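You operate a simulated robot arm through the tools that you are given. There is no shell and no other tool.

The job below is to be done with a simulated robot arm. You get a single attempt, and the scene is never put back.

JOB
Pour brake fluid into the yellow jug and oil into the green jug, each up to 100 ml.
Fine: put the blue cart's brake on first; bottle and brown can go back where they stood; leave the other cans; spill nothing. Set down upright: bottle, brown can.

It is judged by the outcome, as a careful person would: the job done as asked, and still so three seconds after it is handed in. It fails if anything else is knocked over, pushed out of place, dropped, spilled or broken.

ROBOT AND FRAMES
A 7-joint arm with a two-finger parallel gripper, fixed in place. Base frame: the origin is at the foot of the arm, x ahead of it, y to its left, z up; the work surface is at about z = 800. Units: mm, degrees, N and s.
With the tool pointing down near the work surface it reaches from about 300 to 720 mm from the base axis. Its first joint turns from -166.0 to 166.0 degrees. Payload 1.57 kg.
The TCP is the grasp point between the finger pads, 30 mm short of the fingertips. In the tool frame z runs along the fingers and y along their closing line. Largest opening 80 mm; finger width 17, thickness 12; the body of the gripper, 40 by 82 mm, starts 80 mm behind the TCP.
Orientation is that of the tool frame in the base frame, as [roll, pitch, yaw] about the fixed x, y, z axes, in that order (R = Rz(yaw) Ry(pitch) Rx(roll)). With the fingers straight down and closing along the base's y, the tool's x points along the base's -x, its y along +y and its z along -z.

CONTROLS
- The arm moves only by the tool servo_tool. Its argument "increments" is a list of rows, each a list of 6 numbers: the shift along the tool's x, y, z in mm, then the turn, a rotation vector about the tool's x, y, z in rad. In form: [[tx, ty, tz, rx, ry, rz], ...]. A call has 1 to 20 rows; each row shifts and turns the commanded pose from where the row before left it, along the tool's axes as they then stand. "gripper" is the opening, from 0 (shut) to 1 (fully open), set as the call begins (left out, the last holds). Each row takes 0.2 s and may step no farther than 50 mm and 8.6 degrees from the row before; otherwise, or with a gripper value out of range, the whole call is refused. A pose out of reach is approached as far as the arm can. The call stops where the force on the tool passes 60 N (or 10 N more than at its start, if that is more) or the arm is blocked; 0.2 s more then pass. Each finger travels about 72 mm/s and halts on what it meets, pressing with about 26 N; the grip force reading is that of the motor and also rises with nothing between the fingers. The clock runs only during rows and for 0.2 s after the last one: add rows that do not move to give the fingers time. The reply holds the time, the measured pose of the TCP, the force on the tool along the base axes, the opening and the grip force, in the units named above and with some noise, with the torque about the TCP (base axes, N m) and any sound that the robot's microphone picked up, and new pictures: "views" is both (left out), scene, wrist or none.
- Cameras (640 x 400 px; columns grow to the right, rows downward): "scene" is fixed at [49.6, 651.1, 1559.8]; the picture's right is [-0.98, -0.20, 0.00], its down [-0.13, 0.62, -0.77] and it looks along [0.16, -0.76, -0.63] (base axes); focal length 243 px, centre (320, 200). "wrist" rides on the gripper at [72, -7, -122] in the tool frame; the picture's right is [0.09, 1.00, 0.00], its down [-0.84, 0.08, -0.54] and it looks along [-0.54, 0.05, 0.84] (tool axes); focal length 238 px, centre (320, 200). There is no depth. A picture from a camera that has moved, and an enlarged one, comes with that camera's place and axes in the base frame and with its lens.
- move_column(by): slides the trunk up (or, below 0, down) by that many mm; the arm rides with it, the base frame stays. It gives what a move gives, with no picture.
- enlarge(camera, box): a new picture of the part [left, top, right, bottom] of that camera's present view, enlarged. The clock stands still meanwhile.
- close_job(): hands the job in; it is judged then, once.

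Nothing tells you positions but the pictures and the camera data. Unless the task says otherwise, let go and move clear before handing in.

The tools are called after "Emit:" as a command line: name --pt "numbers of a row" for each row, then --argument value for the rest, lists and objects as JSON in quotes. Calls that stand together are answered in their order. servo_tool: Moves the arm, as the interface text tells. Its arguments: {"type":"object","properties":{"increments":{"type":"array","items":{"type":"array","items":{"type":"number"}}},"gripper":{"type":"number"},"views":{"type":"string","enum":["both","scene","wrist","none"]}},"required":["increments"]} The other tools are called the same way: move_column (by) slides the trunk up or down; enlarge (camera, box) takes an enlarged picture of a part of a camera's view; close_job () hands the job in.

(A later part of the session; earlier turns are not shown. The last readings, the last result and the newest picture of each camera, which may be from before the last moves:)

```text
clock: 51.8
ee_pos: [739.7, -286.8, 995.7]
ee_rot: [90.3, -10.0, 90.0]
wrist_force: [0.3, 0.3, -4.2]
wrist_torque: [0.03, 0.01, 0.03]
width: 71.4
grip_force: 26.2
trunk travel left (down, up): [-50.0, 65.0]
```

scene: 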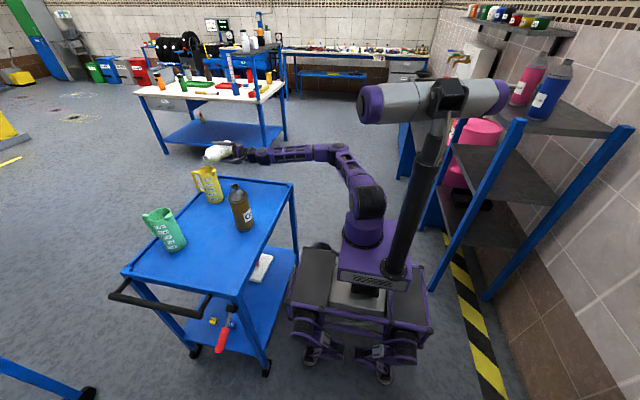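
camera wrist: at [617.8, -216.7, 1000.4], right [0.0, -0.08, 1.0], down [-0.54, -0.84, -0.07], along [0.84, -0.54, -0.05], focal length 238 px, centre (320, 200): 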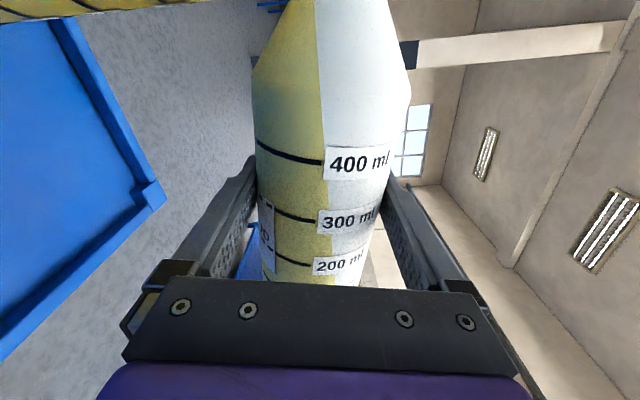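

The weight has dropped about 0.9 N, with noise. I'll bring the bottle back upright to read its marks and look into the jug before pouring more.

Emit:
servo_tool --pt "0 0 0 0 0 0.1" --pt "0 0 0 0 0 0.1" --pt "0 0 0 0 0 0.1" --pt "0 0 0 0 0 0.1" --pt "0 0 0 0 0 0.1" --pt "0 0 0 0 0 0.1" --pt "0 0 0 0 0 0.1" --pt "0 0 0 0 0 0.1" --pt "0 0 0 0 0 0.1" --pt "0 0 0 0 0 0.1" --pt "0 0 0 0 0 0.1" --pt "0 0 0 0 0 0.1" --pt "0 0 0 0 0 0.1" --pt "0 0 0 0 0 0.0976" --pt "0 0 0 0 0 0"

Emit:
enlarge --camera "wrist" --box '[245, 120, 405, 290]'

Emit:
enlarge --camera "scene" --box '[185, 160, 235, 210]'

Emit:
enlarge --camera "wrist" --box '[60, 130, 220, 290]'

```text
clock: 55.0
ee_pos: [740.5, -286.2, 995.3]
ee_rot: [-129.8, -89.7, -49.9]
wrist_force: [-0.1, -1.0, -3.4]
wrist_torque: [-0.01, -0.01, 0.0]
width: 71.1
grip_force: 26.0
trunk travel left (down, up): [-50.0, 65.0]
camera wrist: at [618.0, -282.4, 1066.7], right [0.0, -1.0, 0.09], down [-0.54, -0.07, -0.84], along [0.84, -0.05, -0.54], focal length 238 px, centre (320, 200)
```

scene: 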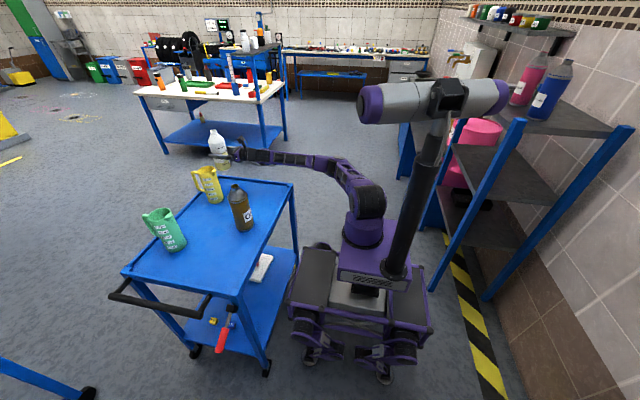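
wrist: 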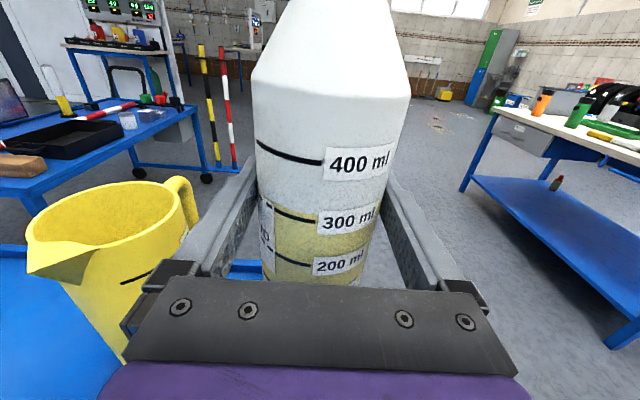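

```text
2.35 times, centred on (325, 205) of wrist
camera zoom: at [618.0, -282.4, 1066.7], right [0.0, -1.0, 0.09], down [-0.54, -0.07, -0.84], along [0.84, -0.05, -0.54], focal length 561 px, centre (308, 188)
```

zoom: 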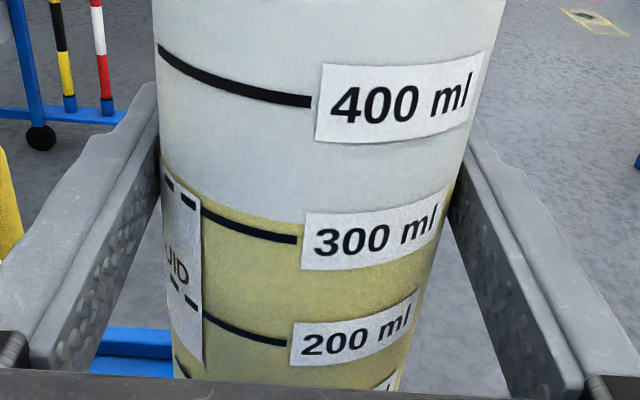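

```text
8.00 times, centred on (210, 185) of scene
camera zoom: at [49.6, 651.1, 1559.8], right [-0.98, -0.2, 0.0], down [-0.13, 0.62, -0.77], along [0.16, -0.76, -0.63], focal length 1942 px, centre (1200, 320)
```

zoom: 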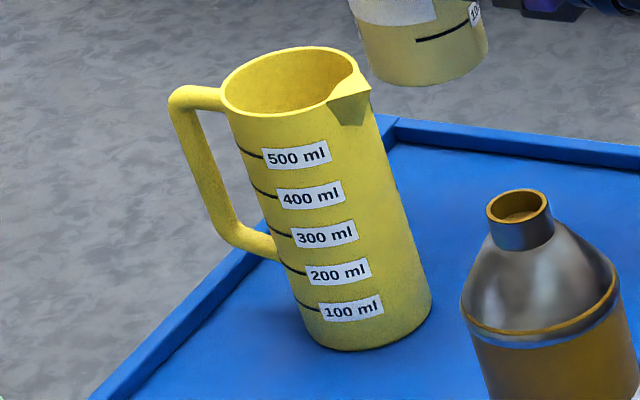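

```text
2.50 times, centred on (140, 210) of wrist
camera zoom: at [618.0, -282.4, 1066.7], right [0.0, -1.0, 0.09], down [-0.54, -0.07, -0.84], along [0.84, -0.05, -0.54], focal length 596 px, centre (770, 175)
```

zoom: 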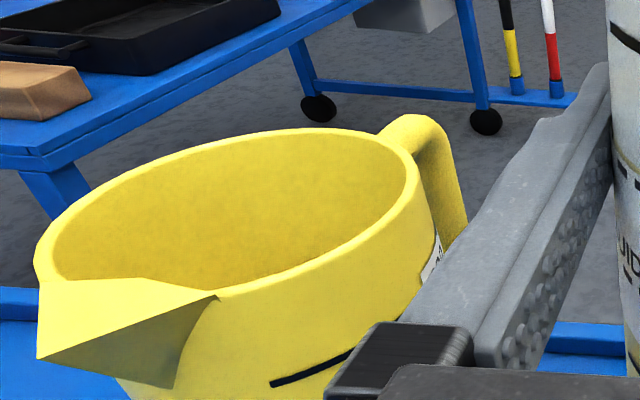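

The bottle now reads about 313 ml against about 382 before, so roughly 70 ml is in the jug. I'll zoom in to refine this before pouring the remaining part.

Emit:
enlarge --camera "wrist" --box '[285, 190, 345, 240]'

Emit:
servo_tool --pt "0 0 0 0 0 0" --views "none"

Emit:
servo_tool --pt "0 0 0 0 0 0" --views "none"

Emit:
servo_tool --pt "0 0 0 0 0 0" --views "none"

Emit:
servo_tool --pt "0 0 0 0 0 0" --views "none"

```text
8.00 times, centred on (315, 215) of wrist
camera zoom: at [618.0, -282.4, 1066.7], right [0.0, -1.0, 0.09], down [-0.54, -0.07, -0.84], along [0.84, -0.05, -0.54], focal length 1907 px, centre (360, 80)
```

zoom: 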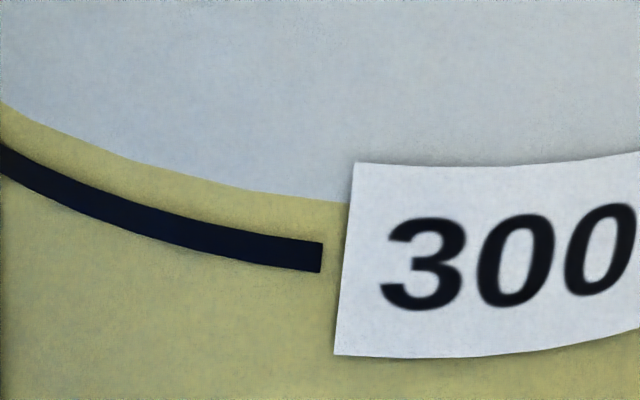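

```text
clock: 55.4
ee_pos: [740.4, -286.4, 995.0]
ee_rot: [-142.5, -89.9, -37.4]
wrist_force: [0.0, 0.1, -3.0]
wrist_torque: [0.01, -0.03, 0.03]
width: 71.3
grip_force: 25.7
trunk travel left (down, up): [-50.0, 65.0]
```

```text
clock: 55.8
ee_pos: [739.8, -287.3, 995.0]
ee_rot: [-146.5, -89.8, -33.4]
wrist_force: [-0.8, 1.0, -4.4]
wrist_torque: [-0.01, 0.01, -0.01]
width: 71.0
grip_force: 25.7
trunk travel left (down, up): [-50.0, 65.0]
```

```text
clock: 56.2
ee_pos: [740.4, -287.2, 995.8]
ee_rot: [-147.1, -89.9, -32.7]
wrist_force: [-0.6, -0.3, -5.0]
wrist_torque: [-0.03, -0.01, 0.0]
width: 71.1
grip_force: 25.3
trunk travel left (down, up): [-50.0, 65.0]
```

```text
clock: 56.6
ee_pos: [740.4, -286.5, 995.5]
ee_rot: [-146.9, -89.8, -33.0]
wrist_force: [-0.4, -0.5, -3.3]
wrist_torque: [0.03, 0.01, -0.04]
width: 70.9
grip_force: 26.4
trunk travel left (down, up): [-50.0, 65.0]
```

About 68 ml so far, so about 32 ml to go, which corresponds to roughly 1.4° beyond the last tilt. I'll tilt again to just over 81°, hold, and check for flow ending.

Emit:
servo_tool --pt "0 0 0 0 0 -0.1" --pt "0 0 0 0 0 -0.1" --pt "0 0 0 0 0 -0.1" --pt "0 0 0 0 0 -0.1" --pt "0 0 0 0 0 -0.1" --pt "0 0 0 0 0 -0.1" --pt "0 0 0 0 0 -0.1" --pt "0 0 0 0 0 -0.1" --pt "0 0 0 0 0 -0.1" --pt "0 0 0 0 0 -0.1" --pt "0 0 0 0 0 -0.1" --pt "0 0 0 0 0 -0.1" --pt "0 0 0 0 0 -0.1" --pt "0 0 0 0 0 -0.1" --pt "0 0 0 0 0 0" --views "none"

Emit:
servo_tool --pt "0 0 0 0 0 -0.019" --pt "0 0 0 0 0 0" --views "scene"

Emit:
enlarge --camera "scene" --box '[180, 130, 260, 210]'

Emit:
servo_tool --pt "0 0 0 0 0 0" --pt "0 0 0 0 0 0" --pt "0 0 0 0 0 0" --views "none"

Emit:
enlarge --camera "scene" --box '[180, 130, 260, 210]'

```text
clock: 59.8
ee_pos: [739.4, -286.7, 994.8]
ee_rot: [90.1, -9.8, 90.2]
wrist_force: [0.6, 0.4, -3.2]
wrist_torque: [0.01, -0.02, -0.01]
width: 71.5
grip_force: 25.7
trunk travel left (down, up): [-50.0, 65.0]
```

```text
clock: 60.4
ee_pos: [740.1, -287.6, 994.8]
ee_rot: [90.2, -8.8, 90.0]
wrist_force: [-0.4, 0.1, -3.4]
wrist_torque: [0.03, 0.01, -0.01]
width: 71.3
grip_force: 25.3
trunk travel left (down, up): [-50.0, 65.0]
```

scene: 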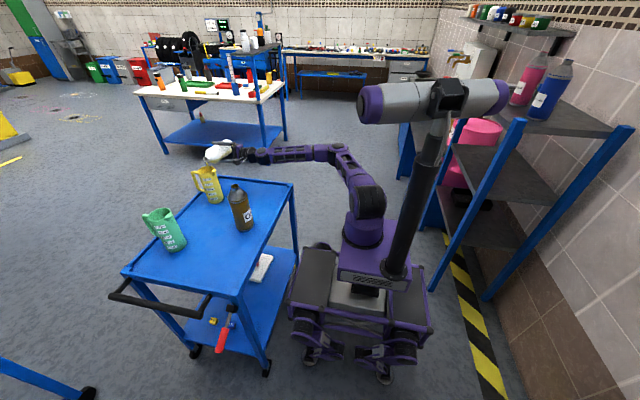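

```text
5.00 times, centred on (220, 170) of scene
camera zoom: at [49.6, 651.1, 1559.8], right [-0.98, -0.2, 0.0], down [-0.13, 0.62, -0.77], along [0.16, -0.76, -0.63], focal length 1214 px, centre (820, 350)
```

zoom: 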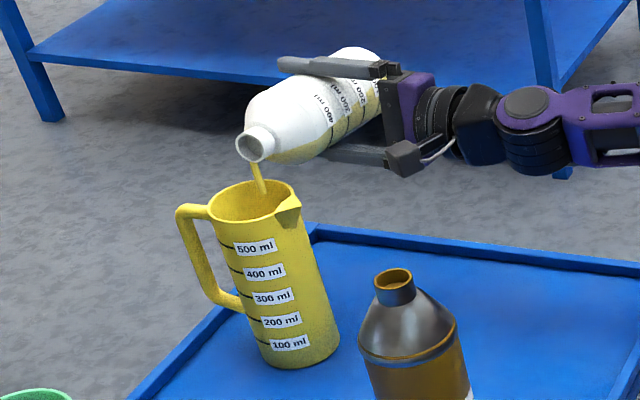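

```text
clock: 61.2
ee_pos: [741.4, -286.7, 995.6]
ee_rot: [90.2, -8.8, 90.1]
wrist_force: [0.2, -0.2, -2.8]
wrist_torque: [0.01, -0.02, 0.02]
width: 71.1
grip_force: 25.9
trunk travel left (down, up): [-50.0, 65.0]
```

```text
5.00 times, centred on (220, 170) of scene
camera zoom: at [49.6, 651.1, 1559.8], right [-0.98, -0.2, 0.0], down [-0.13, 0.62, -0.77], along [0.16, -0.76, -0.63], focal length 1214 px, centre (820, 350)
```

zoom: 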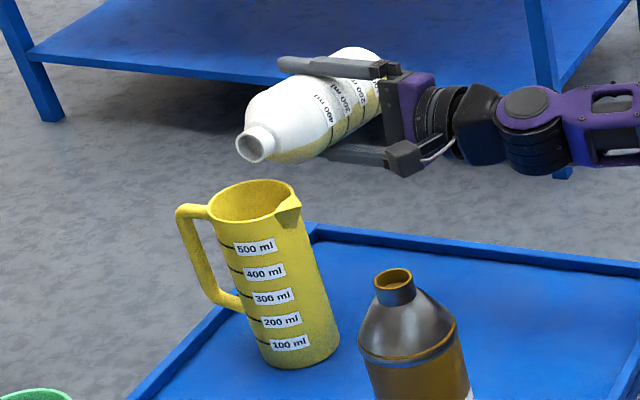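

Flow ended at 81.2°. I'll bring it upright again and read the marks.

Emit:
servo_tool --pt "0 0 0 0 0 0.1" --pt "0 0 0 0 0 0.1" --pt "0 0 0 0 0 0.1" --pt "0 0 0 0 0 0.1" --pt "0 0 0 0 0 0.1" --pt "0 0 0 0 0 0.1" --pt "0 0 0 0 0 0.1" --pt "0 0 0 0 0 0.1" --pt "0 0 0 0 0 0.1" --pt "0 0 0 0 0 0.1" --pt "0 0 0 0 0 0.1" --pt "0 0 0 0 0 0.1" --pt "0 0 0 0 0 0.1" --pt "0 0 0 0 0 0.119" --pt "0 0 0 0 0 0" --views "wrist"

Emit:
enlarge --camera "wrist" --box '[245, 120, 405, 290]'

Emit:
enlarge --camera "wrist" --box '[285, 190, 345, 240]'

```text
clock: 64.4
ee_pos: [740.2, -286.8, 994.8]
ee_rot: [-132.9, -89.8, -47.0]
wrist_force: [-0.1, -0.2, -4.1]
wrist_torque: [-0.01, 0.0, 0.02]
width: 71.4
grip_force: 25.9
trunk travel left (down, up): [-50.0, 65.0]
camera wrist: at [618.0, -282.2, 1066.7], right [0.0, -1.0, 0.09], down [-0.54, -0.08, -0.84], along [0.84, -0.05, -0.54], focal length 238 px, centre (320, 200)
```

wrist: 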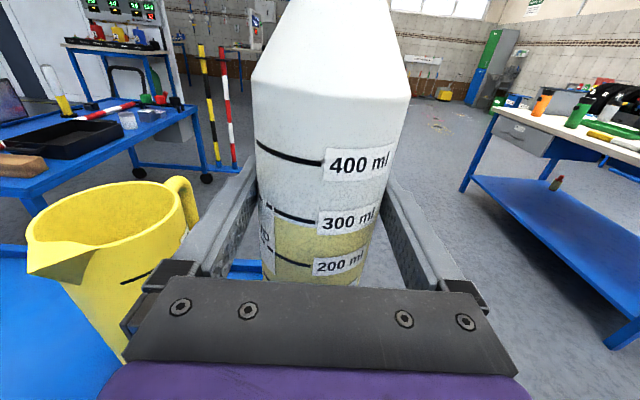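

```text
2.35 times, centred on (325, 205) of wrist
camera zoom: at [618.0, -282.2, 1066.7], right [0.0, -1.0, 0.09], down [-0.54, -0.08, -0.84], along [0.84, -0.05, -0.54], focal length 561 px, centre (308, 188)
```

zoom: 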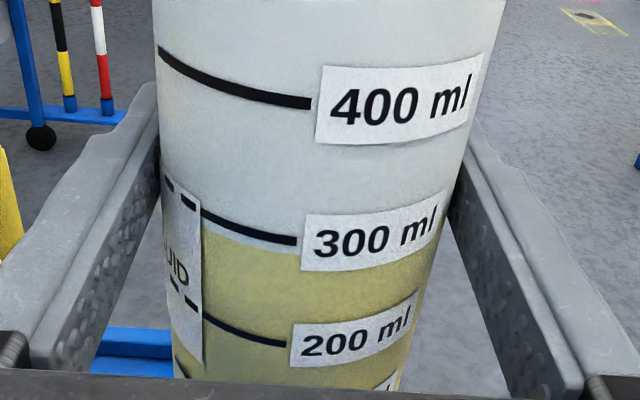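

```text
8.00 times, centred on (315, 215) of wrist
camera zoom: at [618.0, -282.2, 1066.7], right [0.0, -1.0, 0.09], down [-0.54, -0.08, -0.84], along [0.84, -0.05, -0.54], focal length 1907 px, centre (360, 80)
```

zoom: 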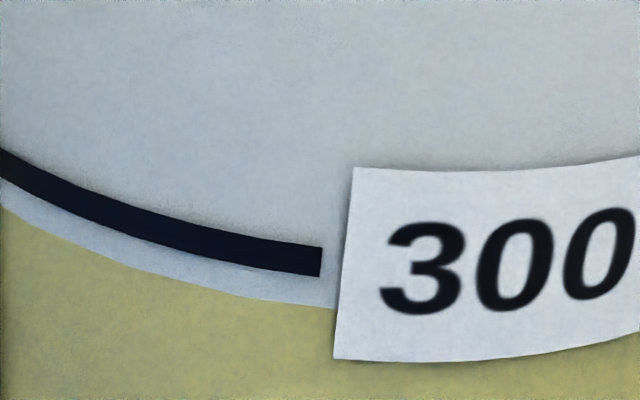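

The bottle now reads about 289 ml, so about 92 ml has been poured. One more small correction of about +0.4° should give the last 8 ml.

Emit:
servo_tool --pt "0 0 0 0 0 -0.1" --pt "0 0 0 0 0 -0.1" --pt "0 0 0 0 0 -0.1" --pt "0 0 0 0 0 -0.1" --pt "0 0 0 0 0 -0.1" --pt "0 0 0 0 0 -0.1" --pt "0 0 0 0 0 -0.1" --pt "0 0 0 0 0 -0.1" --pt "0 0 0 0 0 -0.1" --pt "0 0 0 0 0 -0.1" --pt "0 0 0 0 0 -0.1" --pt "0 0 0 0 0 -0.1" --pt "0 0 0 0 0 -0.1" --pt "0 0 0 0 0 -0.1" --pt "0 0 0 0 0 -0.0259" --pt "0 0 0 0 0 0" --pt "0 0 0 0 0 0" --pt "0 0 0 0 0 0" --pt "0 0 0 0 0 0" --pt "0 0 0 0 0 0" --views "scene"

Emit:
enlarge --camera "scene" --box '[180, 130, 260, 210]'

Emit:
servo_tool --pt "0 0 0 0 0 0.1" --pt "0 0 0 0 0 0.1" --pt "0 0 0 0 0 0.1" --pt "0 0 0 0 0 0.1" --pt "0 0 0 0 0 0.1" --pt "0 0 0 0 0 0.1" --pt "0 0 0 0 0 0.1" --pt "0 0 0 0 0 0.1" --pt "0 0 0 0 0 0.1" --pt "0 0 0 0 0 0.1" --pt "0 0 0 0 0 0.1" --pt "0 0 0 0 0 0.1" --pt "0 0 0 0 0 0.1" --pt "0 0 0 0 0 0.1265" --pt "0 0 0 0 0 0"

Emit:
enlarge --camera "wrist" --box '[285, 190, 345, 240]'

Emit:
enlarge --camera "wrist" --box '[245, 120, 405, 290]'

```text
clock: 68.6
ee_pos: [739.0, -287.1, 994.6]
ee_rot: [90.2, -8.3, 90.1]
wrist_force: [0.5, -0.2, -3.4]
wrist_torque: [0.03, 0.0, -0.04]
width: 71.3
grip_force: 25.9
trunk travel left (down, up): [-50.0, 65.0]
```

scene: 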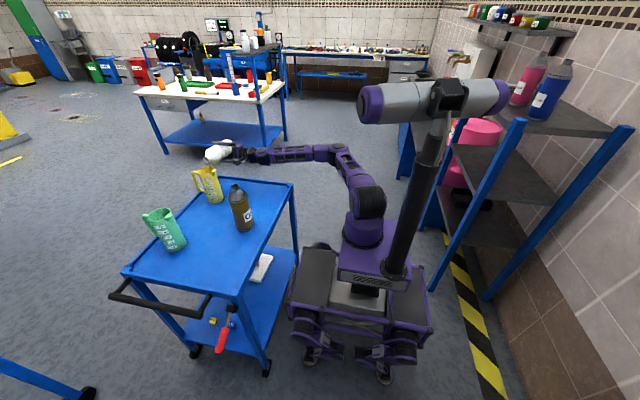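

```text
5.00 times, centred on (220, 170) of scene
camera zoom: at [49.6, 651.1, 1559.8], right [-0.98, -0.2, 0.0], down [-0.13, 0.62, -0.77], along [0.16, -0.76, -0.63], focal length 1214 px, centre (820, 350)
```

zoom: 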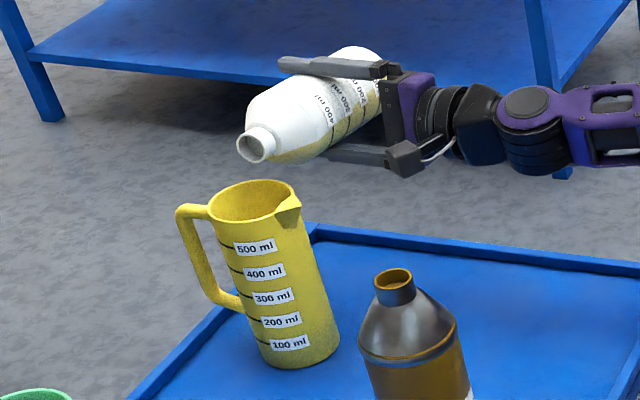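

```text
clock: 71.8
ee_pos: [740.1, -286.5, 995.0]
ee_rot: [-127.3, -89.8, -52.5]
wrist_force: [-0.4, 0.5, -3.7]
wrist_torque: [-0.03, 0.0, -0.03]
width: 71.0
grip_force: 26.6
trunk travel left (down, up): [-50.0, 65.0]
camera wrist: at [618.0, -282.4, 1066.8], right [0.0, -1.0, 0.09], down [-0.54, -0.07, -0.84], along [0.84, -0.05, -0.54], focal length 238 px, centre (320, 200)
```

scene: 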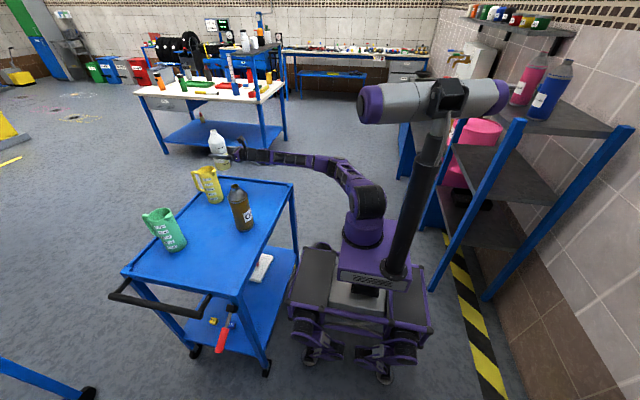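
wrist: 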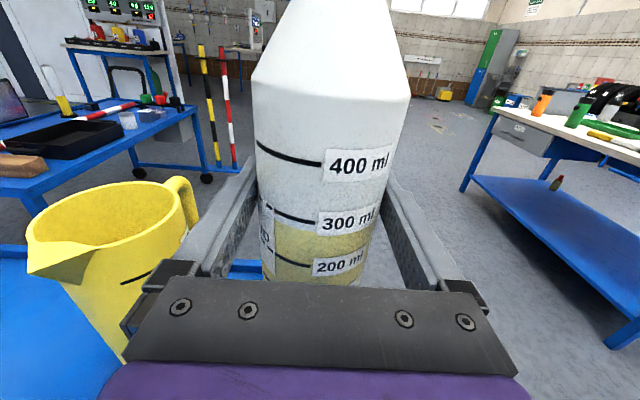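

```text
8.00 times, centred on (315, 215) of wrist
camera zoom: at [618.0, -282.4, 1066.8], right [0.0, -1.0, 0.09], down [-0.54, -0.07, -0.84], along [0.84, -0.05, -0.54], focal length 1907 px, centre (360, 80)
```

zoom: 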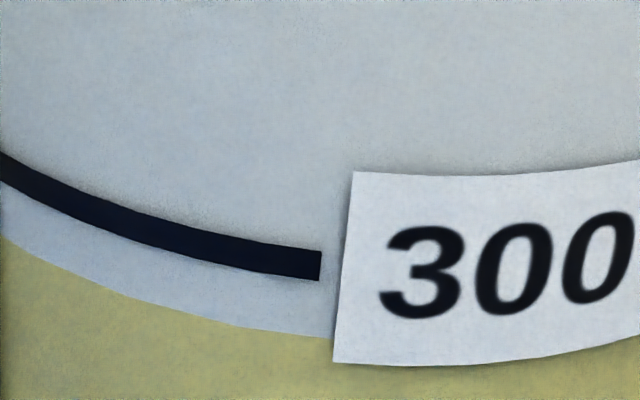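

```text
2.35 times, centred on (325, 205) of wrist
camera zoom: at [618.0, -282.4, 1066.8], right [0.0, -1.0, 0.09], down [-0.54, -0.07, -0.84], along [0.84, -0.05, -0.54], focal length 561 px, centre (308, 188)
```

zoom: 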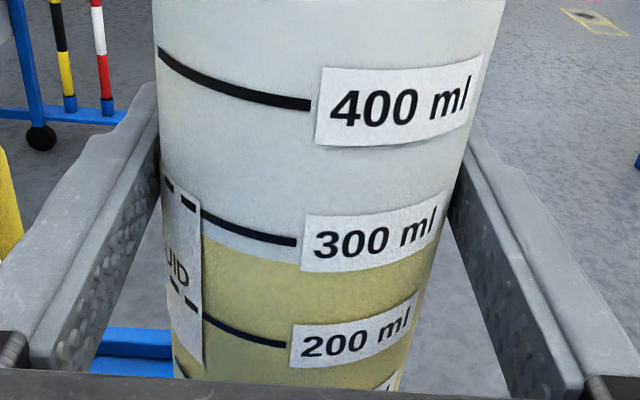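

The bottle now reads about 282 ml, so about 98–99 ml has gone into the yellow jug and nothing has dripped outside. I'll carry it back along the reverse path.

Emit:
servo_tool --pt "0 0 -15 0 0 0" --pt "0 0 -27 0 0 0" --pt "0 0 -32 0 0 0" --pt "0 0 -32 0 0 0" --pt "0 -8 -32 0 0 0" --pt "0 -20 -32 0 0 0" --pt "0 -20 -28 0 0 0" --pt "0 -15 -15 0 0 0" --pt "0 -5.06 -7 0 0 0" --pt "0 0 0 0 0 0" --views "scene"

Emit:
servo_tool --pt "-15 0 0 0 0 0" --pt "-22 0 0 0 0 0" --pt "-22 0 0 0 0 0" --pt "-20 0 0 0 0 0" --pt "-14 0 0 0 0 0" --pt "-8 0 0 0 0 0" --pt "-4 0 0 0 0 0" --pt "0 0 0 0 0 0" --views "both"

Emit:
enlarge --camera "scene" --box '[230, 155, 300, 210]'

```text
clock: 74.0
ee_pos: [519.6, -218.8, 995.6]
ee_rot: [-139.3, -89.7, -40.6]
wrist_force: [-0.1, 0.0, -4.4]
wrist_torque: [0.0, 0.04, 0.02]
width: 71.0
grip_force: 25.8
trunk travel left (down, up): [-50.0, 65.0]
```

scene: 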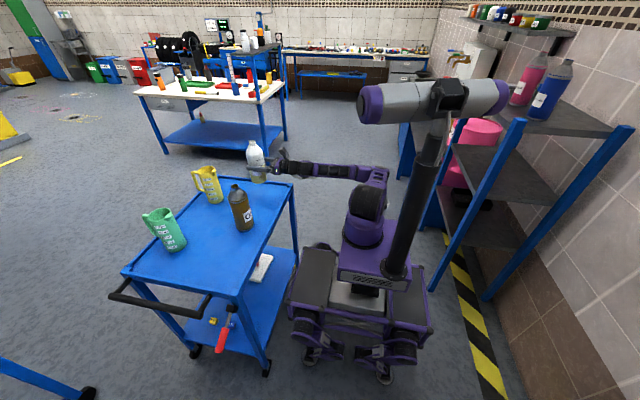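

```text
clock: 75.8
ee_pos: [520.3, -217.8, 889.9]
ee_rot: [-138.6, -89.7, -41.3]
wrist_force: [0.2, 0.1, -3.3]
wrist_torque: [0.03, -0.01, -0.01]
width: 71.0
grip_force: 25.8
trunk travel left (down, up): [-50.0, 65.0]
camera wrist: at [397.7, -214.2, 962.5], right [0.0, -1.0, 0.09], down [-0.54, -0.08, -0.84], along [0.84, -0.05, -0.54], focal length 238 px, centre (320, 200)
```

scene: 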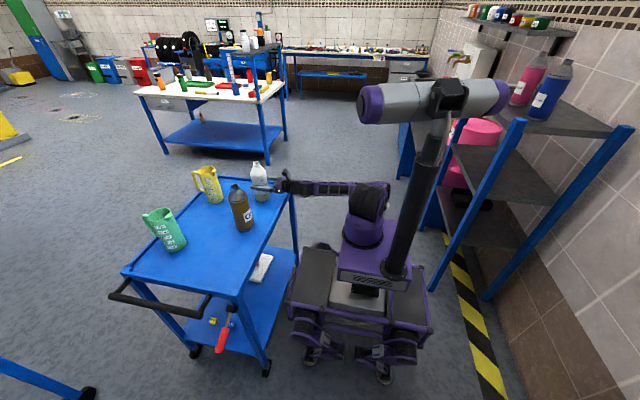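
wrist: 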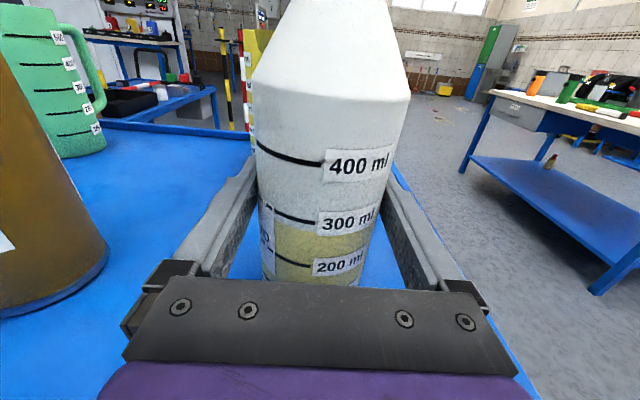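

```text
7.27 times, centred on (265, 182) of scene
camera zoom: at [49.6, 651.1, 1559.8], right [-0.98, -0.2, 0.0], down [-0.13, 0.62, -0.77], along [0.16, -0.76, -0.63], focal length 1765 px, centre (720, 327)
```

zoom: 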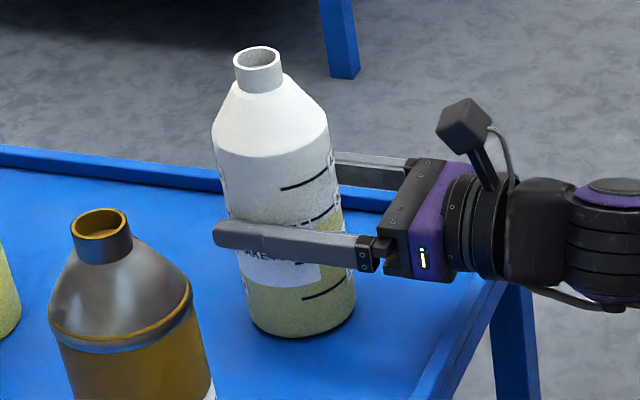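

It hangs a few millimetres above its old spot, correctly aligned. I'll lower gently until it touches.

Emit:
servo_tool --pt "-1.5 0 0 0 0 0" --pt "-1 0 0 0 0 0" --pt "0 0 0 0 0 0" --views "none"

Emit:
servo_tool --pt "-0.8 0 0 0 0 0" --pt "0 0 0 0 0 0" --views "none"

Emit:
servo_tool --pt "-0.7 0 0 0 0 0" --pt "0 0 0 0 0 0" --views "wrist"

Emit:
enlarge --camera "scene" --box '[230, 155, 300, 210]'

```text
clock: 76.6
ee_pos: [520.4, -219.1, 889.5]
ee_rot: [-139.2, -89.7, -40.7]
wrist_force: [0.9, 0.4, -1.2]
wrist_torque: [-0.07, -0.02, 0.01]
width: 70.9
grip_force: 26.1
trunk travel left (down, up): [-50.0, 65.0]
```

```text
clock: 77.2
ee_pos: [520.3, -218.0, 888.4]
ee_rot: [-133.3, -89.8, -46.7]
wrist_force: [3.3, 0.1, 5.0]
wrist_torque: [-0.17, -0.09, 0.09]
width: 70.7
grip_force: 25.8
trunk travel left (down, up): [-50.0, 65.0]
```

```text
clock: 77.8
ee_pos: [519.7, -217.8, 889.9]
ee_rot: [-104.3, -89.8, -75.5]
wrist_force: [6.5, -0.3, 14.3]
wrist_torque: [-0.22, 0.01, 0.09]
width: 71.2
grip_force: 26.6
trunk travel left (down, up): [-50.0, 65.0]
camera wrist: at [397.0, -213.9, 960.0], right [0.0, -1.0, 0.09], down [-0.54, -0.08, -0.84], along [0.84, -0.05, -0.54], focal length 238 px, centre (320, 200)
```

wrist: 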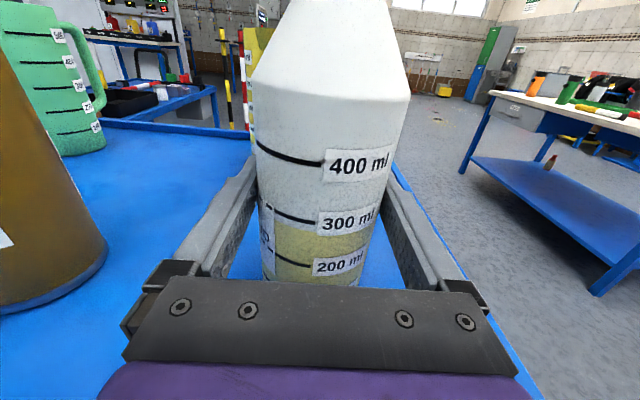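

```text
7.27 times, centred on (265, 182) of scene
camera zoom: at [49.6, 651.1, 1559.8], right [-0.98, -0.2, 0.0], down [-0.13, 0.62, -0.77], along [0.16, -0.76, -0.63], focal length 1765 px, centre (720, 327)
```

zoom: 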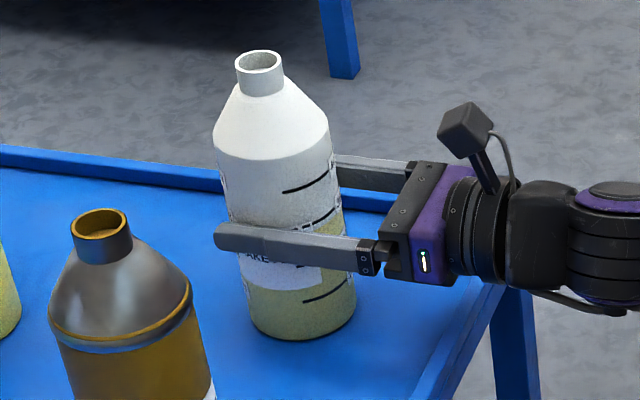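

The bottle stands on its old spot, with its mouth at the same pixel as before. I'll ease the downward push and release.

Emit:
servo_tool --pt "1.2 0 0 0 0 0" --pt "0 0 0 0 0 0" --views "none"

Emit:
servo_tool --pt "0 0 0 0 0 0" --pt "0 0 0 0 0 0" --pt "0 0 0 0 0 0" --gripper 1.0 --views "wrist"

Emit:
enlarge --camera "scene" --box '[230, 155, 300, 210]'

```text
clock: 78.4
ee_pos: [520.3, -218.3, 889.2]
ee_rot: [-141.2, -89.8, -38.9]
wrist_force: [3.6, -0.3, 11.0]
wrist_torque: [-0.48, -0.21, 0.15]
width: 70.9
grip_force: 25.9
trunk travel left (down, up): [-50.0, 65.0]
```

```text
clock: 79.2
ee_pos: [518.9, -219.0, 888.1]
ee_rot: [-138.2, -89.8, -41.7]
wrist_force: [-0.3, 0.0, 0.0]
wrist_torque: [-0.02, 0.0, 0.03]
width: 79.9
grip_force: 0.1
trunk travel left (down, up): [-50.0, 65.0]
camera wrist: at [397.4, -214.2, 959.9], right [0.0, -1.0, 0.09], down [-0.54, -0.08, -0.84], along [0.84, -0.05, -0.54], focal length 238 px, centre (320, 200)
```

wrist: 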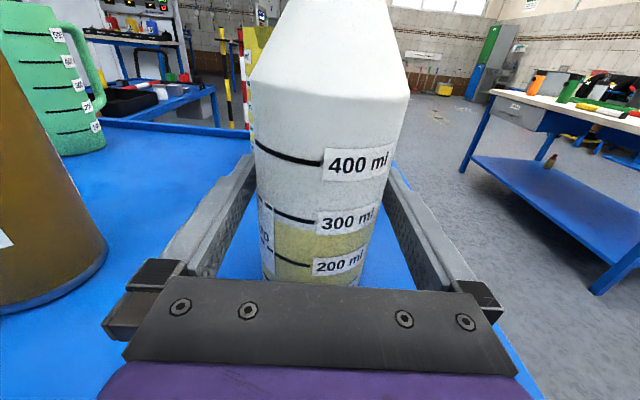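

```text
7.27 times, centred on (265, 182) of scene
camera zoom: at [49.6, 651.1, 1559.8], right [-0.98, -0.2, 0.0], down [-0.13, 0.62, -0.77], along [0.16, -0.76, -0.63], focal length 1765 px, centre (720, 327)
```

zoom: 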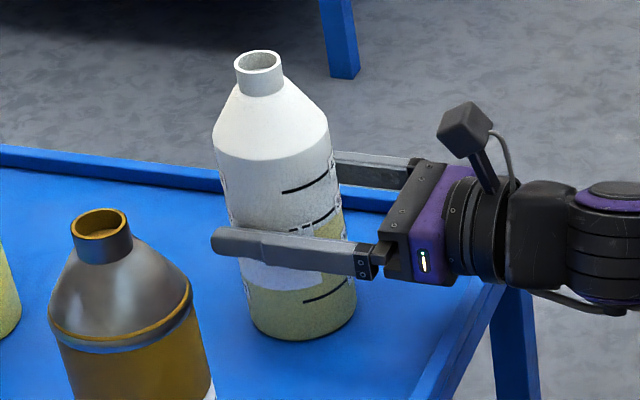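

Released and standing upright in place. I'll back straight out, then rise.

Emit:
servo_tool --pt "0 0 -15 0 0 0" --pt "0 0 -15 0 0 0" --pt "0 0 -15 0 0 0" --pt "0 0 -15 0 0 0" --pt "0 0 -15 0 0 0" --pt "0 0 -13 0 0 0" --pt "30 0 0 0 0 0" --pt "35 0 0 0 0 0" --pt "35 0 0 0 0 0" --pt "35 0 0 0 0 0" --pt "35 0 0 0 0 0" --pt "30 0 0 0 0 0"

Emit:
enlarge --camera "scene" --box '[180, 155, 280, 240]'

```text
clock: 81.8
ee_pos: [432.4, -219.7, 1089.3]
ee_rot: [-137.1, -89.6, -42.8]
wrist_force: [0.2, 0.1, -0.5]
wrist_torque: [0.0, 0.01, 0.01]
width: 80.0
grip_force: 0.1
trunk travel left (down, up): [-50.0, 65.0]
camera wrist: at [310.6, -215.0, 1160.6], right [0.0, -1.0, 0.09], down [-0.54, -0.08, -0.84], along [0.84, -0.05, -0.54], focal length 238 px, centre (320, 200)
```

scene: 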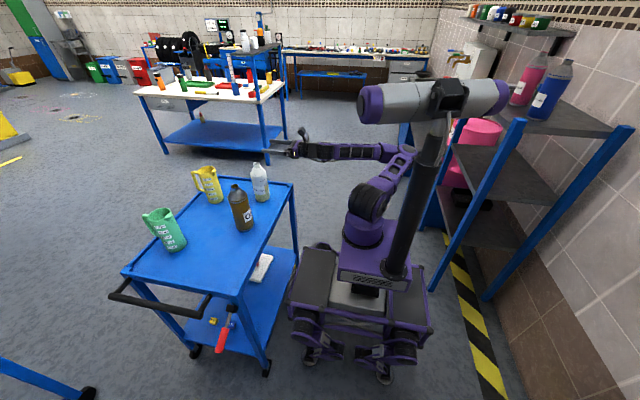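
wrist: 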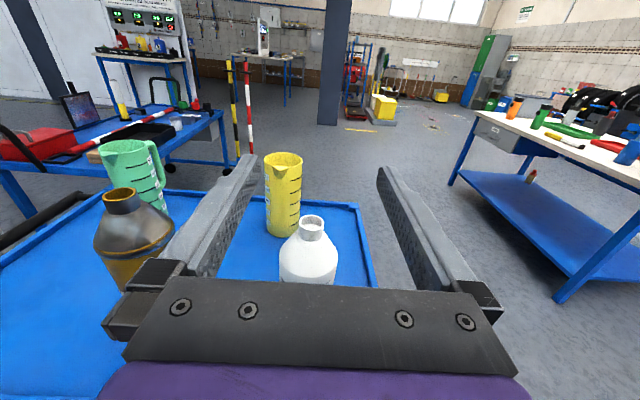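

```text
4.71 times, centred on (230, 198) of scene
camera zoom: at [49.6, 651.1, 1559.8], right [-0.98, -0.2, 0.0], down [-0.13, 0.62, -0.77], along [0.16, -0.76, -0.63], focal length 1142 px, centre (744, 212)
```

zoom: 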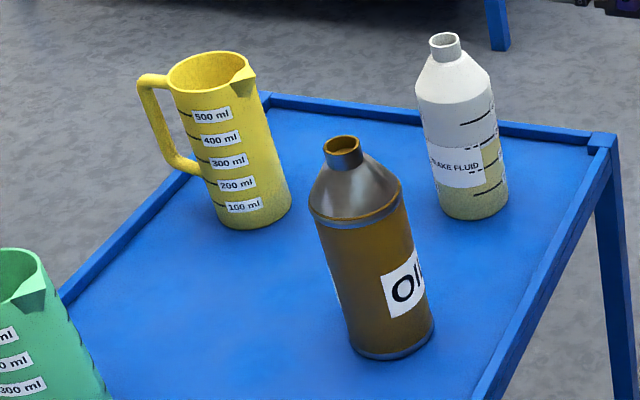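

The bottle is back at exactly its old pixels. Now I go above the yellow jug and pitch the hand down to look inside it, to have a reference for what about 100 ml looks like.

Emit:
servo_tool --pt "15.2 -8.7 38 0 0 0" --pt "15.2 -8.7 38 0 0 0" --pt "15.2 -8.7 38 0 0 0" --pt "15.2 -8.7 38 0 0 0" --pt "15.2 -8.7 38 0 0 0" --pt "15.2 -8.7 38 0 0 0" --pt "0 0 0 0 -0.1 0" --pt "0 0 0 0 -0.1 0" --pt "0 0 0 0 -0.1 0" --pt "0 0 0 0 -0.1 0" --pt "0 0 0 0 -0.1 0" --pt "0 0 0 0 -0.1 0" --pt "0 0 0 0 -0.1 0" --pt "0 0 0 0 -0.1 0" --pt "0 0 0 0 -0.1 0" --pt "-4 0 28 0 0 0" --pt "-4 0 28 0 0 0" --pt "-4 0 28 0 0 0" --pt "-4 0 28 0 0 0" --pt "0 0 0 0 0 0"

```text
clock: 86.0
ee_pos: [717.1, -165.1, 1081.3]
ee_rot: [-179.8, -38.3, 0.0]
wrist_force: [-0.3, 0.0, 0.2]
wrist_torque: [-0.02, -0.01, -0.03]
width: 80.1
grip_force: 0.1
trunk travel left (down, up): [-50.0, 65.0]
camera wrist: at [698.2, -161.5, 1220.8], right [0.07, -1.0, 0.05], down [-0.99, -0.08, -0.09], along [0.1, -0.05, -0.99], focal length 238 px, centre (320, 200)
```

scene: 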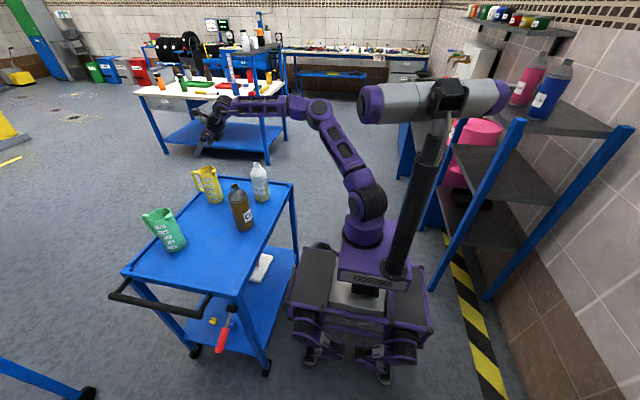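
wrist: 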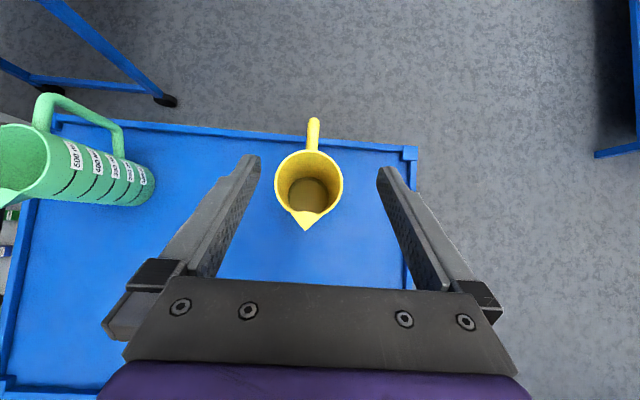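

Now I can see straight down into the yellow jug, with fluid at the bottom. I'll enlarge.

Emit:
enlarge --camera "wrist" --box '[265, 140, 355, 235]'

Emit:
enlarge --camera "wrist" --box '[280, 170, 340, 218]'

Emit:
enlarge --camera "wrist" --box '[30, 100, 170, 220]'

```text
4.21 times, centred on (310, 188) of wrist
camera zoom: at [698.2, -161.5, 1220.8], right [0.07, -1.0, 0.05], down [-0.99, -0.08, -0.09], along [0.1, -0.05, -0.99], focal length 1004 px, centre (362, 253)
```

zoom: 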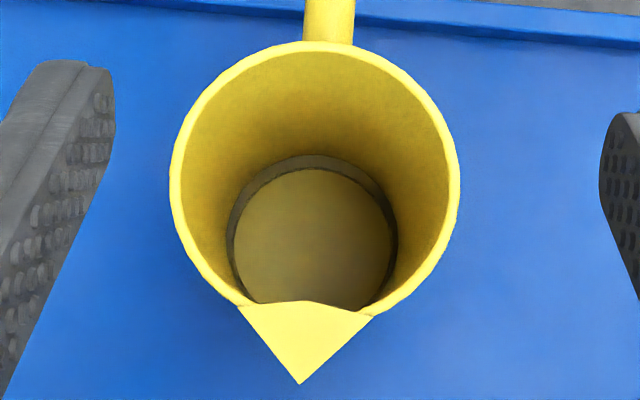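

```text
8.33 times, centred on (310, 194) of wrist
camera zoom: at [698.2, -161.5, 1220.8], right [0.07, -1.0, 0.05], down [-0.99, -0.08, -0.09], along [0.1, -0.05, -0.99], focal length 1986 px, centre (403, 250)
```

zoom: 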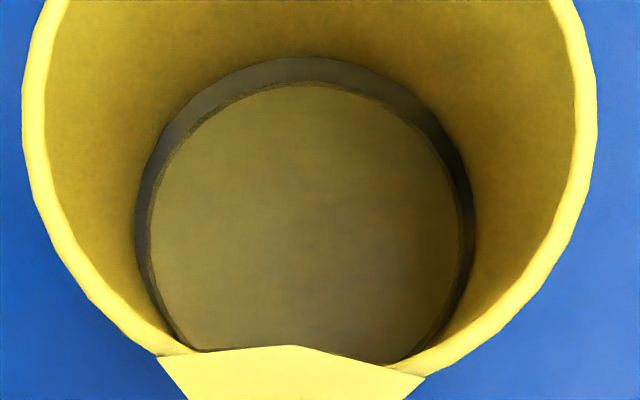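

```text
3.33 times, centred on (100, 160) of wrist
camera zoom: at [698.2, -161.5, 1220.8], right [0.07, -1.0, 0.05], down [-0.99, -0.08, -0.09], along [0.1, -0.05, -0.99], focal length 794 px, centre (1053, 333)
```

zoom: 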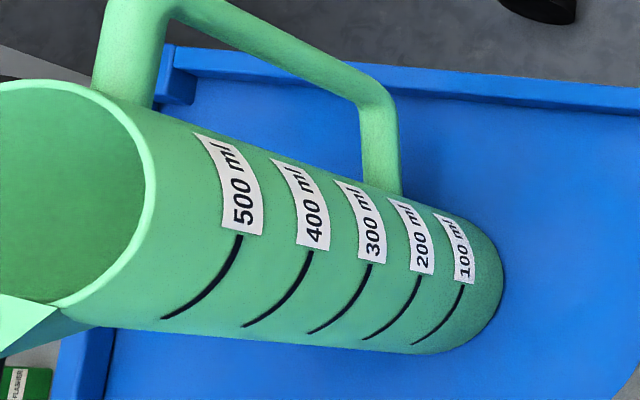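

Through the translucent fluid I can see the surface line on the wall and the bottom disc. I'll view the still-empty green jug from the same relative pose to know where an empty bottom appears.

Emit:
servo_tool --pt "0.5 -38 0.4 0 0 0" --pt "0.5 -38 0.4 0 0 0" --pt "0.5 -38 0.4 0 0 0" --pt "0.5 -38 0.4 0 0 0" --pt "0.5 -38 0.4 0 0 0" --pt "0.5 -38 0.4 0 0 0" --pt "0.5 -38 0.4 0 0 0" --pt "0.4 -40 0.3 0 0 0" --pt "0 0 0 0 0 0" --views "wrist"

Emit:
enlarge --camera "wrist" --box '[265, 140, 355, 235]'

Emit:
enlarge --camera "wrist" --box '[280, 170, 340, 218]'

```text
clock: 88.0
ee_pos: [721.9, 139.8, 1083.0]
ee_rot: [-179.8, -38.3, 0.0]
wrist_force: [0.5, -1.0, 0.4]
wrist_torque: [-0.01, 0.0, 0.01]
width: 80.1
grip_force: 0.1
trunk travel left (down, up): [-50.0, 65.0]
camera wrist: at [703.0, 144.9, 1222.6], right [0.07, -1.0, 0.05], down [-0.99, -0.08, -0.09], along [0.1, -0.05, -0.99], focal length 238 px, centre (320, 200)
```

wrist: 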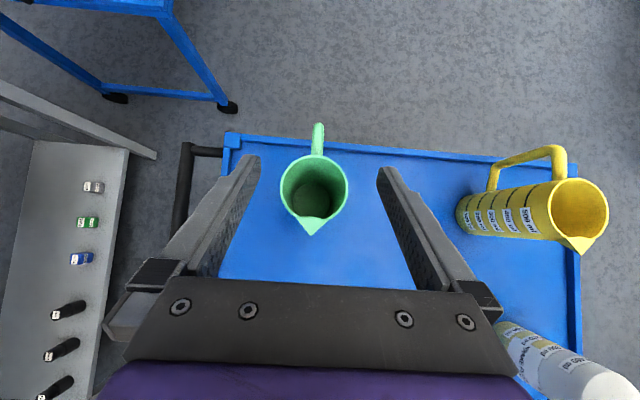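

```text
4.21 times, centred on (310, 188) of wrist
camera zoom: at [703.0, 144.9, 1222.6], right [0.07, -1.0, 0.05], down [-0.99, -0.08, -0.09], along [0.1, -0.05, -0.99], focal length 1004 px, centre (362, 253)
```

zoom: 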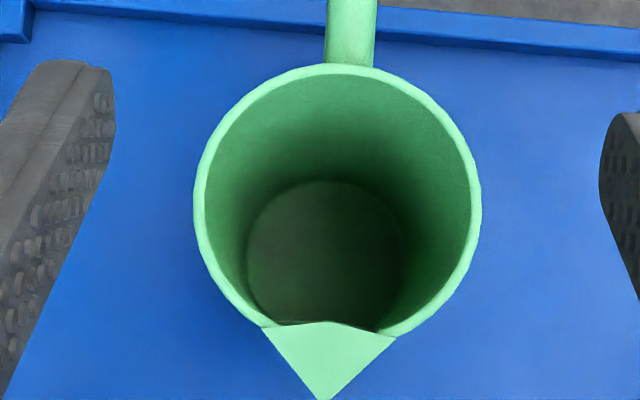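

```text
8.33 times, centred on (310, 194) of wrist
camera zoom: at [703.0, 144.9, 1222.6], right [0.07, -1.0, 0.05], down [-0.99, -0.08, -0.09], along [0.1, -0.05, -0.99], focal length 1986 px, centre (403, 250)
```

zoom: 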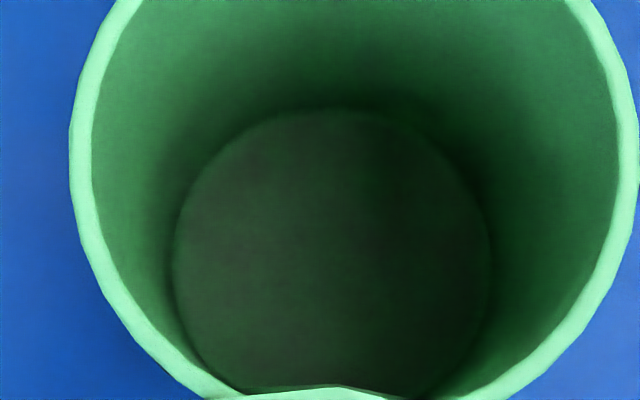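

The empty green jug's bottom appears the same size as the disc in the yellow one, so the yellow jug's fluid is about 28 mm deep. That matches about 100 ml. Next the oil can: I pitch the hand level again and move in front of it.

Emit:
servo_tool --pt "31 0 -39 0 0 0" --pt "31 0 -39 0 0 0" --pt "0 0 0 0 0.1 0" --pt "0 0 0 0 0.1 0" --pt "0 0 0 0 0.1 0" --pt "0 0 0 0 0.1 0" --pt "0 0 0 0 0.1 0" --pt "0 0 0 0 0.1 0" --pt "0 0 0 0 0.1 0" --pt "0 0 0 0 0.1 0" --pt "0 0 0 0 0.1 0" --pt "-9 23 -38.5 0 0 0" --pt "-9 23 -38.5 0 0 0" --pt "-9 23 -38.5 0 0 0" --pt "-9 23 -38.5 0 0 0" --pt "-9 23 -38.5 0 0 0" --pt "-9 23 -38.5 0 0 0" --pt "-9 23 -38.5 0 0 0"

```text
clock: 91.8
ee_pos: [496.9, -12.6, 1136.7]
ee_rot: [-116.3, -89.6, -61.7]
wrist_force: [-0.4, -10.1, 0.4]
wrist_torque: [0.03, 0.04, 0.97]
width: 80.0
grip_force: 0.1
out of reach, approached as far as the arm can: row 17, 18
trunk travel left (down, up): [-50.0, 65.0]
camera wrist: at [374.1, -11.9, 1209.3], right [0.03, -1.0, 0.09], down [-0.54, -0.09, -0.84], along [0.84, -0.02, -0.54], focal length 238 px, centre (320, 200)
```

scene: 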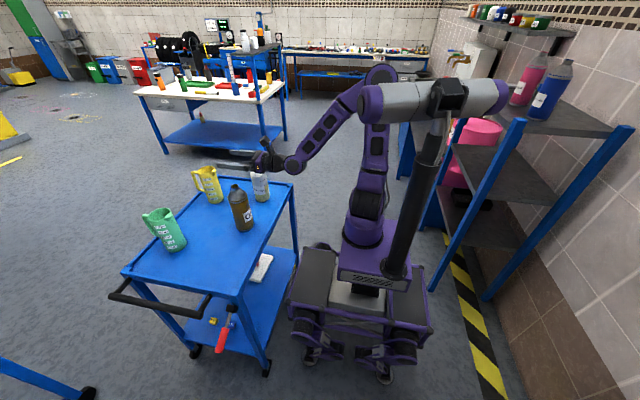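
wrist: 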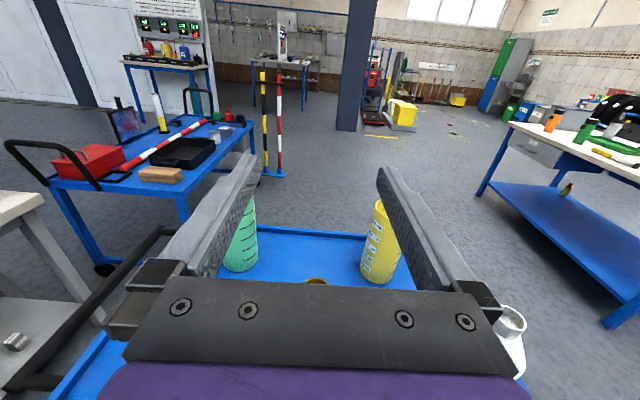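

The arm stopped short, with its elbow close to the mast's head, and a 10 N side force shows. I'll back off forward at once.

Emit:
servo_tool --pt "0 0 20 0 0 0" --pt "0 0 20 0 0 0" --pt "0 0 20 0 0 0" --pt "0 0 0 0 0 0"

```text
clock: 92.8
ee_pos: [556.1, -26.7, 1136.3]
ee_rot: [-144.1, -89.7, -36.0]
wrist_force: [-0.7, -0.4, -0.3]
wrist_torque: [0.0, -0.01, 0.01]
width: 79.9
grip_force: 0.1
trunk travel left (down, up): [-50.0, 65.0]
camera wrist: at [433.4, -21.5, 1209.1], right [0.0, -1.0, 0.09], down [-0.54, -0.08, -0.84], along [0.84, -0.05, -0.54], focal length 238 px, centre (320, 200)
```

scene: 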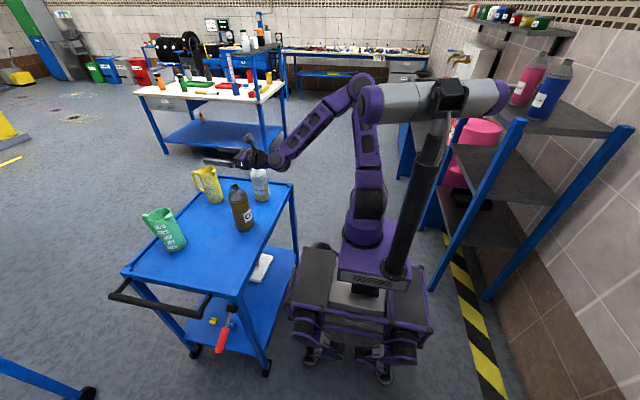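
wrist: 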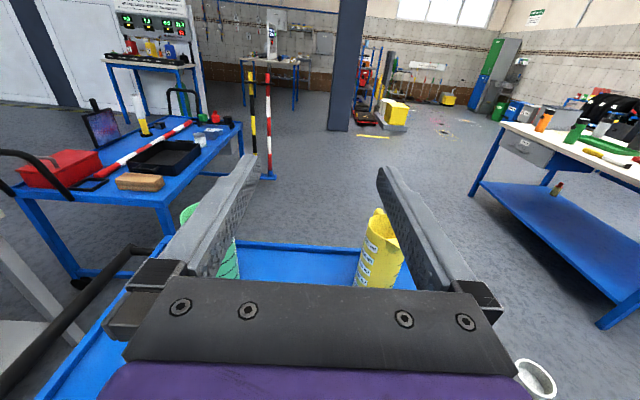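

Clear again. I'll come at the can diagonally instead, from the right side where the arm worked well before, with the hand yawed about 40° to the left.

Emit:
servo_tool --pt "4 41 15 0 0 0" --pt "4 41 15 0 0 0" --pt "4 41 14 0 0 0" --pt "0 0 0 0.0997 0 0" --pt "0 0 0 0.0997 0 0" --pt "0 0 0 0.0997 0 0" --pt "0 0 0 0.0997 0 0" --pt "0 0 0 0.0997 0 0" --pt "0 0 0 0.0997 0 0" --pt "0 0 0 0.0999 0 0" --pt "0 0 0 0 0 0"

```text
clock: 95.2
ee_pos: [600.0, -149.2, 1149.5]
ee_rot: [-94.6, -89.8, -45.2]
wrist_force: [-0.1, -0.2, 0.1]
wrist_torque: [0.06, 0.02, 0.02]
width: 80.0
grip_force: 0.0
trunk travel left (down, up): [-50.0, 65.0]
camera wrist: at [501.9, -224.5, 1220.5], right [0.64, -0.76, 0.09], down [-0.37, -0.41, -0.84], along [0.67, 0.5, -0.54], focal length 238 px, centre (320, 200)
```

scene: 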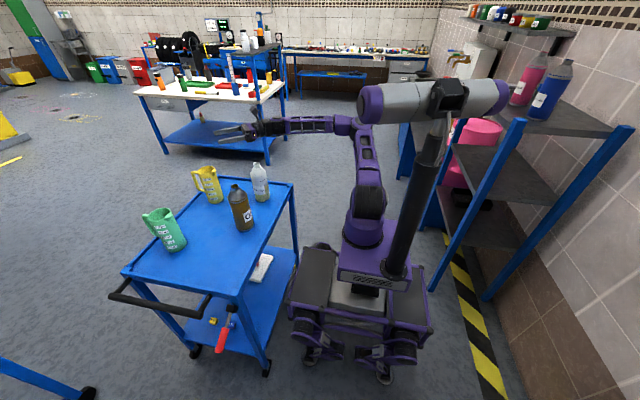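
wrist: 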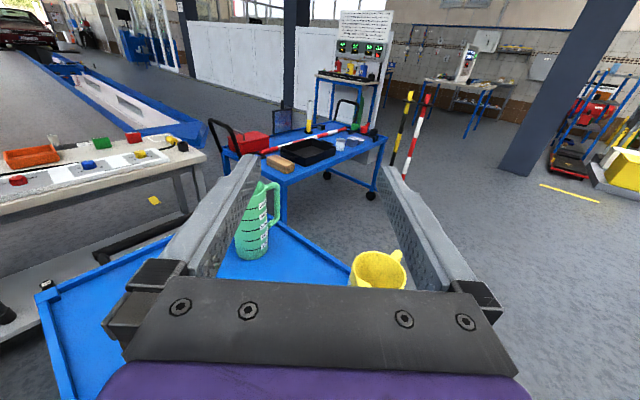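

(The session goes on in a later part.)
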